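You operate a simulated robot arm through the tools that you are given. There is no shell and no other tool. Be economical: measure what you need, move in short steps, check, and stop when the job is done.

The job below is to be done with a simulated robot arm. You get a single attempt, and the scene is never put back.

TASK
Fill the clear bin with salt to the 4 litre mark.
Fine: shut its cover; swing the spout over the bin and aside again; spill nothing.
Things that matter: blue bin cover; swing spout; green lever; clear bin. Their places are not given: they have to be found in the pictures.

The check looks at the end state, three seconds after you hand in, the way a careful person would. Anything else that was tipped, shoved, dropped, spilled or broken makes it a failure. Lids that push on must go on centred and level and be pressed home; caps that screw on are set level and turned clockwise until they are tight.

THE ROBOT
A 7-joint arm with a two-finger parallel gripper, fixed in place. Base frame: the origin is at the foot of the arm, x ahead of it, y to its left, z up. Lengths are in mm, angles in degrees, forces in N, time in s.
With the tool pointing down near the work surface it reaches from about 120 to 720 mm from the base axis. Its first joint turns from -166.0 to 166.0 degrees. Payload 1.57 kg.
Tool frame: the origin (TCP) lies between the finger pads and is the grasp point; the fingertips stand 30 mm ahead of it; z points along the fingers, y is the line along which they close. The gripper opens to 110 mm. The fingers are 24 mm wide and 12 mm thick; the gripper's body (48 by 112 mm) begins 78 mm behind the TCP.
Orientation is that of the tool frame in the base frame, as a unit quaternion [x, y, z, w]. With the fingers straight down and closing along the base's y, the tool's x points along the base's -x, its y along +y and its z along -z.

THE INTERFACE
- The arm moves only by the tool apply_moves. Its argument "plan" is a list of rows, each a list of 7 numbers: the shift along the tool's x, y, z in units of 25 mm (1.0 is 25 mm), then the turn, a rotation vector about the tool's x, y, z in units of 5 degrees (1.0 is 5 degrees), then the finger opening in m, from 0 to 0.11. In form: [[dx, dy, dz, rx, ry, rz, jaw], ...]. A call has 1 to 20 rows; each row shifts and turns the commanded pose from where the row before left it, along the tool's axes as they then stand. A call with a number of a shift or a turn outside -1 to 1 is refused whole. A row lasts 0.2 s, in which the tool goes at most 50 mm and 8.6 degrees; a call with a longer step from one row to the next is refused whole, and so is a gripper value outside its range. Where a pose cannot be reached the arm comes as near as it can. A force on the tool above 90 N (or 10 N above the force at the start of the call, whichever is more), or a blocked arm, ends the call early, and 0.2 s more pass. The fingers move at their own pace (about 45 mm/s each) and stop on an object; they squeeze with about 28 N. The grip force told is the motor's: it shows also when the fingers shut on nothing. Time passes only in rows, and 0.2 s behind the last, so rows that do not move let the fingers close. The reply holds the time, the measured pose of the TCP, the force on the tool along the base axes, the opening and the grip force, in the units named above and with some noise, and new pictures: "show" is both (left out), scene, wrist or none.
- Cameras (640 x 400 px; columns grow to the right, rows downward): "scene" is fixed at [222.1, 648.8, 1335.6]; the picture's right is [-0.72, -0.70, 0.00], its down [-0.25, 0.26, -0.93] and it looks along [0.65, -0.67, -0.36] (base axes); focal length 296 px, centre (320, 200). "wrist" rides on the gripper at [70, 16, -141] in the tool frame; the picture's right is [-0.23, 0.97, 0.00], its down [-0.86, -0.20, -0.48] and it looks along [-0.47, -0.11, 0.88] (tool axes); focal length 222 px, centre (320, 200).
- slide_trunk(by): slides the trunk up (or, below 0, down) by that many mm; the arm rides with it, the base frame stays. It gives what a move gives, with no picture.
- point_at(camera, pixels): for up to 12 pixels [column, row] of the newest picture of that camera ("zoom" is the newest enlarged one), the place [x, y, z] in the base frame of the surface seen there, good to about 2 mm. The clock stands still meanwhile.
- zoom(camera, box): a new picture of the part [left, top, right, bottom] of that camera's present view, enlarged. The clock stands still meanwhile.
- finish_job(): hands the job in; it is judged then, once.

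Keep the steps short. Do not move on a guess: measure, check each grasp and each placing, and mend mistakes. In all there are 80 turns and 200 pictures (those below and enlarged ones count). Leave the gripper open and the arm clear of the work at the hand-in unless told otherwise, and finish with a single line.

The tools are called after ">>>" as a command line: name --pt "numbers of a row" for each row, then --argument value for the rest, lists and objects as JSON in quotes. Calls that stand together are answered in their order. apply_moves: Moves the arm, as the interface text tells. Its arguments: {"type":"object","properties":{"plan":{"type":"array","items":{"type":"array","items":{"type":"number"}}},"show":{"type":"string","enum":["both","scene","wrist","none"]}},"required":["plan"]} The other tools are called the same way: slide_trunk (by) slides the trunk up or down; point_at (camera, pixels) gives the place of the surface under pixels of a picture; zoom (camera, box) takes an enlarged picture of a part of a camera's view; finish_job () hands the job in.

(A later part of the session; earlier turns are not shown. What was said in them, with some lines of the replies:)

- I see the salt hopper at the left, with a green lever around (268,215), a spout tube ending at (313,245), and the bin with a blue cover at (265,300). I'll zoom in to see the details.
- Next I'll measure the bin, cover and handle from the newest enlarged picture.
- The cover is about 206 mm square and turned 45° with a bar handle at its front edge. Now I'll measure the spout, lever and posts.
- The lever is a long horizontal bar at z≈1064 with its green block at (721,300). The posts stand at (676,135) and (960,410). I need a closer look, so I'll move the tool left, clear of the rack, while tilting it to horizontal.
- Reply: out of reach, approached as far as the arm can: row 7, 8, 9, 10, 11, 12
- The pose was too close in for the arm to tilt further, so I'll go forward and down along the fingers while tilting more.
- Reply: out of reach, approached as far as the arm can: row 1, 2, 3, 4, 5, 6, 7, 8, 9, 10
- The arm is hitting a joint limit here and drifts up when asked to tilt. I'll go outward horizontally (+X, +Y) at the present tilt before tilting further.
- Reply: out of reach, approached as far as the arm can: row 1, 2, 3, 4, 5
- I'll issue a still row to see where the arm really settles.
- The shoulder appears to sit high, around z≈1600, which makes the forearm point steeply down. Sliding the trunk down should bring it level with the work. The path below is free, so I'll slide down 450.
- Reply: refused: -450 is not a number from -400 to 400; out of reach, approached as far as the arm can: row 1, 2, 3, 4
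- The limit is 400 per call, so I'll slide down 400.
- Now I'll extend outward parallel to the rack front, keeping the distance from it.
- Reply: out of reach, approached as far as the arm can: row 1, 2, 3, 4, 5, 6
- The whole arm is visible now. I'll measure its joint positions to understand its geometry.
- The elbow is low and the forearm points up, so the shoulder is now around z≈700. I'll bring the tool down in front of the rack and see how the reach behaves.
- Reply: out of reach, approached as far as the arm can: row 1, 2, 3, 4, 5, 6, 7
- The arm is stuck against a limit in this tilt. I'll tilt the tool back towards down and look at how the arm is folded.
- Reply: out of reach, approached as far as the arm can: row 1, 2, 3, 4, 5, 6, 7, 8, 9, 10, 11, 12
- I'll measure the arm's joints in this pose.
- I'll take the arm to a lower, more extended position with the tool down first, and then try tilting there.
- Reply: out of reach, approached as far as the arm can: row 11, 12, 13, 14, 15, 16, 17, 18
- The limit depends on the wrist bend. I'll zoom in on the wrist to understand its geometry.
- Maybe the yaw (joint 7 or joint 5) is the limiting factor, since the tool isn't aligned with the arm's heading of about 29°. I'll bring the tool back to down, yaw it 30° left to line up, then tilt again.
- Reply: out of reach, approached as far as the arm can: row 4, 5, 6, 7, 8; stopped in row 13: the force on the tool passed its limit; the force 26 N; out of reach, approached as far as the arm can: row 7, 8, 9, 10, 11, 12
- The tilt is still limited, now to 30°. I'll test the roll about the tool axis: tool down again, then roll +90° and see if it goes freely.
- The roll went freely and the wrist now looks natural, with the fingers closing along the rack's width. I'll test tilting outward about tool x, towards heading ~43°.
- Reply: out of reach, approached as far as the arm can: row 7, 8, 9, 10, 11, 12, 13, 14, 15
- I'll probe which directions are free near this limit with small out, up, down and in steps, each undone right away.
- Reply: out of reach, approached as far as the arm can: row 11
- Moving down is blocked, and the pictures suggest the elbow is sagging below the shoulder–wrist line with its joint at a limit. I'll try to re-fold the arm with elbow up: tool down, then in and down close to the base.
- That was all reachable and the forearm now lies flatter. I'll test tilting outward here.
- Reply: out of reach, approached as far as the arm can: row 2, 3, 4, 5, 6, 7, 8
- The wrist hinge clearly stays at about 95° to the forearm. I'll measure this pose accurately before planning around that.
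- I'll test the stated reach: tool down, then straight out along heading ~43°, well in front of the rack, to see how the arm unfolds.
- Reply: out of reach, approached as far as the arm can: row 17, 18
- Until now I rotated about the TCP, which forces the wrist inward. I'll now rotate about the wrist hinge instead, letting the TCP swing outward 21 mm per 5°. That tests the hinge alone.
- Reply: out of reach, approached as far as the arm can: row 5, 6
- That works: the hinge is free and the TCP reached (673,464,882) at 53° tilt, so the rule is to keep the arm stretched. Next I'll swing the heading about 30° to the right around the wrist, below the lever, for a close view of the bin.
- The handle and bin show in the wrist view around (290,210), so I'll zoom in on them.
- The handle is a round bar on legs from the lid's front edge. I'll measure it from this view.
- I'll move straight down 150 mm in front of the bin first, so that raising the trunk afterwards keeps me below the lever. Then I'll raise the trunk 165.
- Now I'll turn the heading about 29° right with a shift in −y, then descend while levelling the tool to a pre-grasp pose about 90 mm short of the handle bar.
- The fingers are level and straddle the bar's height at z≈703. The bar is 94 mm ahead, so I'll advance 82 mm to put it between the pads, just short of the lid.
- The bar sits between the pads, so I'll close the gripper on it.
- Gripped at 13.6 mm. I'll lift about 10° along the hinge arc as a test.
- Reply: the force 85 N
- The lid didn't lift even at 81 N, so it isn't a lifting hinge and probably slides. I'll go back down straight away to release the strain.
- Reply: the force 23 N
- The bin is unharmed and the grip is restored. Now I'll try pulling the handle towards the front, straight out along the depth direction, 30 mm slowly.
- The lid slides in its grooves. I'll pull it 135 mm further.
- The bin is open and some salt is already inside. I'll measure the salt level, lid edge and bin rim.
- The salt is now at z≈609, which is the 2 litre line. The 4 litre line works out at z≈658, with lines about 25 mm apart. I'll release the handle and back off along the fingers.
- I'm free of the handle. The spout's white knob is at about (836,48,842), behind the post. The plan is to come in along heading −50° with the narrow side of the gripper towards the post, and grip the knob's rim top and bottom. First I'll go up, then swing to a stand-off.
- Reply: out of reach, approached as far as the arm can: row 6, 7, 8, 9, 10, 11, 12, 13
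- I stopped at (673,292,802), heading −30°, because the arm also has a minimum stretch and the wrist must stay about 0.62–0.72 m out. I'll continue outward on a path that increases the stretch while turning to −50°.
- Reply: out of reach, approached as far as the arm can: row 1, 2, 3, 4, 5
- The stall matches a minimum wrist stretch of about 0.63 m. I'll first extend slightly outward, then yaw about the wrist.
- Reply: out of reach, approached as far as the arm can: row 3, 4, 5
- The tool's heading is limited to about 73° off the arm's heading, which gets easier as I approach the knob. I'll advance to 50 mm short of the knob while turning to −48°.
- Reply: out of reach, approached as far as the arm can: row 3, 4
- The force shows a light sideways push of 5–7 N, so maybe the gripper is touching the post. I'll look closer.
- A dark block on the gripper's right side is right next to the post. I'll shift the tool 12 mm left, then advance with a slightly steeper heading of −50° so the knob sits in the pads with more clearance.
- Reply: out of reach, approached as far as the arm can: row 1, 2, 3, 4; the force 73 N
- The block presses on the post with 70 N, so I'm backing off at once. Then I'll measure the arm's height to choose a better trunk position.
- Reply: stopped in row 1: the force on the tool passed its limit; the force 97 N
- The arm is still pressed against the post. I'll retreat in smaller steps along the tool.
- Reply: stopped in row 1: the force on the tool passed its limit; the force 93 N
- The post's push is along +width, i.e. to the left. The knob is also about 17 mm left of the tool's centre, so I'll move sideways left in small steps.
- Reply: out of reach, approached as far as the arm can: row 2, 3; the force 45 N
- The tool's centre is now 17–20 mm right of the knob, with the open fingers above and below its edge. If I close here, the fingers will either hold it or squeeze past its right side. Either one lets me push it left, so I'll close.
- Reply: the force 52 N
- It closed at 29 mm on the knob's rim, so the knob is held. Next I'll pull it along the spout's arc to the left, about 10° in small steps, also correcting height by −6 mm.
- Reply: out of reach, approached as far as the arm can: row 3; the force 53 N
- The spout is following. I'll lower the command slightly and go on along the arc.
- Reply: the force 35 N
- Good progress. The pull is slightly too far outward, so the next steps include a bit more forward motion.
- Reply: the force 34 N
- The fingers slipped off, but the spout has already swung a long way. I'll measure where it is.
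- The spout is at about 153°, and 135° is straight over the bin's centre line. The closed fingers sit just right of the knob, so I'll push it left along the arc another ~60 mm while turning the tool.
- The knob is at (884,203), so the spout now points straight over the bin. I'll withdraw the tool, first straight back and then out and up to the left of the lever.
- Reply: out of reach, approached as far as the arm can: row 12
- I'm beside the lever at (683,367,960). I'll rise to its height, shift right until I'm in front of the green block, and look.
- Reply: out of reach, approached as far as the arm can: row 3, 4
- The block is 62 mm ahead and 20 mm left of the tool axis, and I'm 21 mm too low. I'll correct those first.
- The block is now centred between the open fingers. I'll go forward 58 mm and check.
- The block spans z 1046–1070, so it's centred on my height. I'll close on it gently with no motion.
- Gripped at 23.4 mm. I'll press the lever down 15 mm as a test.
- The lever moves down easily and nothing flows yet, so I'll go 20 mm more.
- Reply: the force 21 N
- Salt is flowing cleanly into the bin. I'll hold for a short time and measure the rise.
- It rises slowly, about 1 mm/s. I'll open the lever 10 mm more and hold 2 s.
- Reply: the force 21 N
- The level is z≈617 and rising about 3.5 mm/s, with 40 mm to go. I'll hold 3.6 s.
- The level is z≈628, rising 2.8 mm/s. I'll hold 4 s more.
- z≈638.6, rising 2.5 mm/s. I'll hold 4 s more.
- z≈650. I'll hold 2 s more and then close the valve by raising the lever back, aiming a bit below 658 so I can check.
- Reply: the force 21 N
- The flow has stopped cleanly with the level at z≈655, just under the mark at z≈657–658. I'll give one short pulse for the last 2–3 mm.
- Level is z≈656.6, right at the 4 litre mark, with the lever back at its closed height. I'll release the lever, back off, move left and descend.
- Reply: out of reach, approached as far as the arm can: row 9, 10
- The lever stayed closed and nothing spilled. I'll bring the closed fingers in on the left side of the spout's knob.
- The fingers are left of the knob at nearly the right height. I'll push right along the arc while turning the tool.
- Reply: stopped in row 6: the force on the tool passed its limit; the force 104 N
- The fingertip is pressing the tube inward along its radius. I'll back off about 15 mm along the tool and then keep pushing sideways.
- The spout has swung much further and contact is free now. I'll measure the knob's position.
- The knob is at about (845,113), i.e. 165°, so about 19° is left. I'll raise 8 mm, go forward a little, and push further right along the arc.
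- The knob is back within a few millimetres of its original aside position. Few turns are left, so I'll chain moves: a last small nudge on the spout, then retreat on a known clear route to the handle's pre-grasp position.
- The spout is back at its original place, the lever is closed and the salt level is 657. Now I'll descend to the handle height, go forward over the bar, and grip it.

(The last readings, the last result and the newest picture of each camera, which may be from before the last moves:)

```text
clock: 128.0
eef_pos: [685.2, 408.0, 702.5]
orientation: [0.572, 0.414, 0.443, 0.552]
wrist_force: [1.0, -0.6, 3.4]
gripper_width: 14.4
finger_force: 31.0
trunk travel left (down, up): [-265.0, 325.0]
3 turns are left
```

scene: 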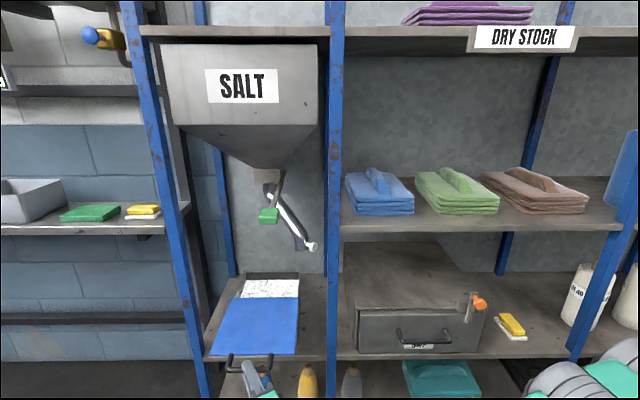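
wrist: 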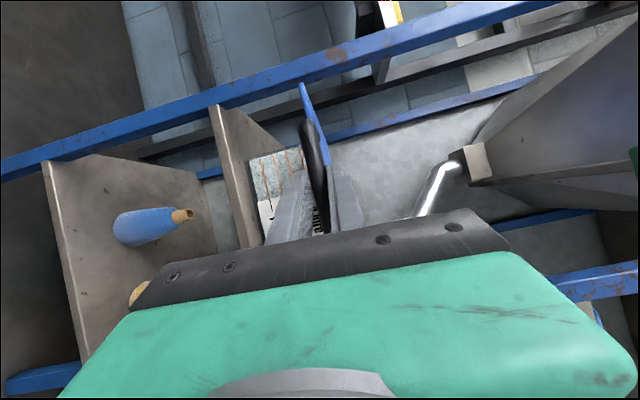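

The bar is gripped at 14.4 mm. I'll push the cover shut, 170 mm straight in along the depth direction, and check.

>>> apply_moves --pt "-0.28 0.014 0.4925 0 0 0 0.0" --pt "-0.28 0.014 0.4925 0 0 0 0.0" --pt "-0.28 0.014 0.4925 0 0 0 0.0" --pt "-0.28 0.014 0.4925 0 0 0 0.0" --pt "-0.28 0.014 0.4925 0 0 0 0.0" --pt "-0.28 0.014 0.4925 0 0 0 0.0" --pt "-0.28 0.014 0.4925 0 0 0 0.0" --pt "-0.28 0.014 0.4925 0 0 0 0.0" --pt "-0.28 0.014 0.4925 0 0 0 0.0" --pt "-0.28 0.014 0.4925 0 0 0 0.0" --pt "-0.28 0.014 0.4925 0 0 0 0.0" --pt "-0.28 0.014 0.4925 0 0 0 0.0" --pt "-0.05 0 0.09 0 0 0 0.0" --pt "0 0 0 0 0 0 0.0" --show "both"

>>> zoom --camera "scene" --box '[200, 250, 330, 360]'

>>> point_at --camera "zoom" --pixels '[[188, 211], [432, 210], [447, 65], [447, 61], [243, 66], [243, 62], [330, 68], [250, 213], [372, 213], [300, 211], [300, 214]]'

```text
clock: 131.0
eef_pos: [805.5, 287.7, 703.7]
orientation: [0.572, 0.415, 0.442, 0.552]
wrist_force: [-21.6, 3.3, -2.6]
gripper_width: 14.4
finger_force: 31.3
trunk travel left (down, up): [-265.0, 325.0]
```

scene: 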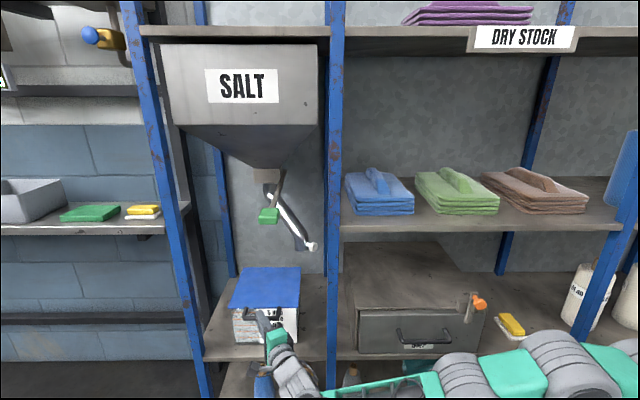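
wrist: 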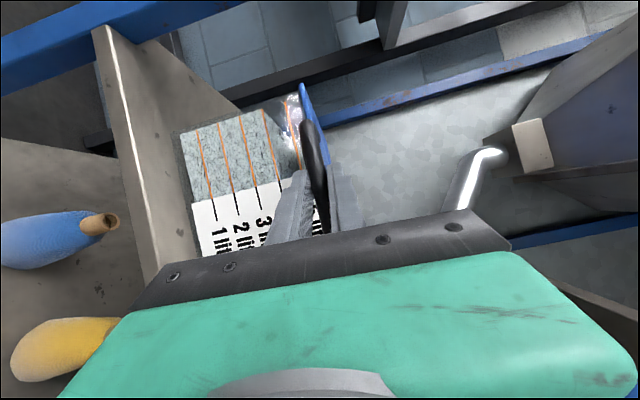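

```text
3.64 times, centred on (265, 305) of scene
```

zoom: 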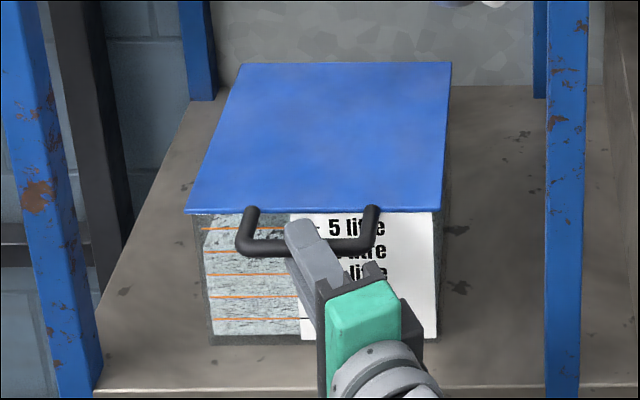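

```text
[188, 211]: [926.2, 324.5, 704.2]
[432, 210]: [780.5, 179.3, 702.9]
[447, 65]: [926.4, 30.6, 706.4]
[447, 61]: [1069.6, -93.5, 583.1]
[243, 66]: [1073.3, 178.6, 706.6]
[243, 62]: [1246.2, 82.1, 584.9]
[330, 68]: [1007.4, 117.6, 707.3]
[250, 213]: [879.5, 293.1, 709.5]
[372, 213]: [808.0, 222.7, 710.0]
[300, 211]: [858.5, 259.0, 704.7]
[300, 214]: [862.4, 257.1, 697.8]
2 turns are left
```

The cover is back exactly where it was when shut, with its corners matching to 1–2 mm. I'll release and back off clear.

>>> apply_moves --pt "0 0 0 0 0 0 0.06" --pt "0 0 0 0 0 0 0.06" --pt "0 0 0 0 0 0 0.06" --pt "0 0 0 0 0 0 0.06" --pt "0 0 -0.8 0 0 0 0.06" --pt "0 0 -0.8 0 0 0 0.06" --pt "0 0 -0.8 0 0 0 0.06" --pt "0 0 -0.8 0 0 0 0.08" --pt "0.5 0 -0.3 0 0 0 0.1" --pt "0.5 0 -0.3 0 0 0 0.1" --show "scene"

```text
clock: 133.2
eef_pos: [720.4, 337.0, 704.1]
orientation: [0.572, 0.414, 0.443, 0.552]
wrist_force: [0.5, 1.0, 0.0]
gripper_width: 100.0
finger_force: 0.0
trunk travel left (down, up): [-265.0, 325.0]
1 turns are left
```

scene: 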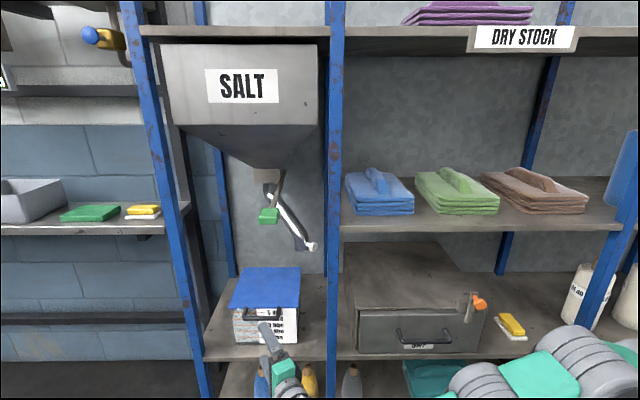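

The cover is shut, the spout is aside, the lever is closed, the gripper is open and clear, and I see no spill. I'm handing in.

>>> finish_job

```text
The job is handed in.
```

I filled the bin to about the 4 litre mark (salt at z≈657; the mark's height, z≈656–658, was worked out from the pictures), shut the cover, swung the spout back aside and closed the lever; I saw no spilled salt, but the gripper pressed hard on the rack post once (up to about 95 N) and I pulled up on the shut cover at about 85 N before finding that it slides.
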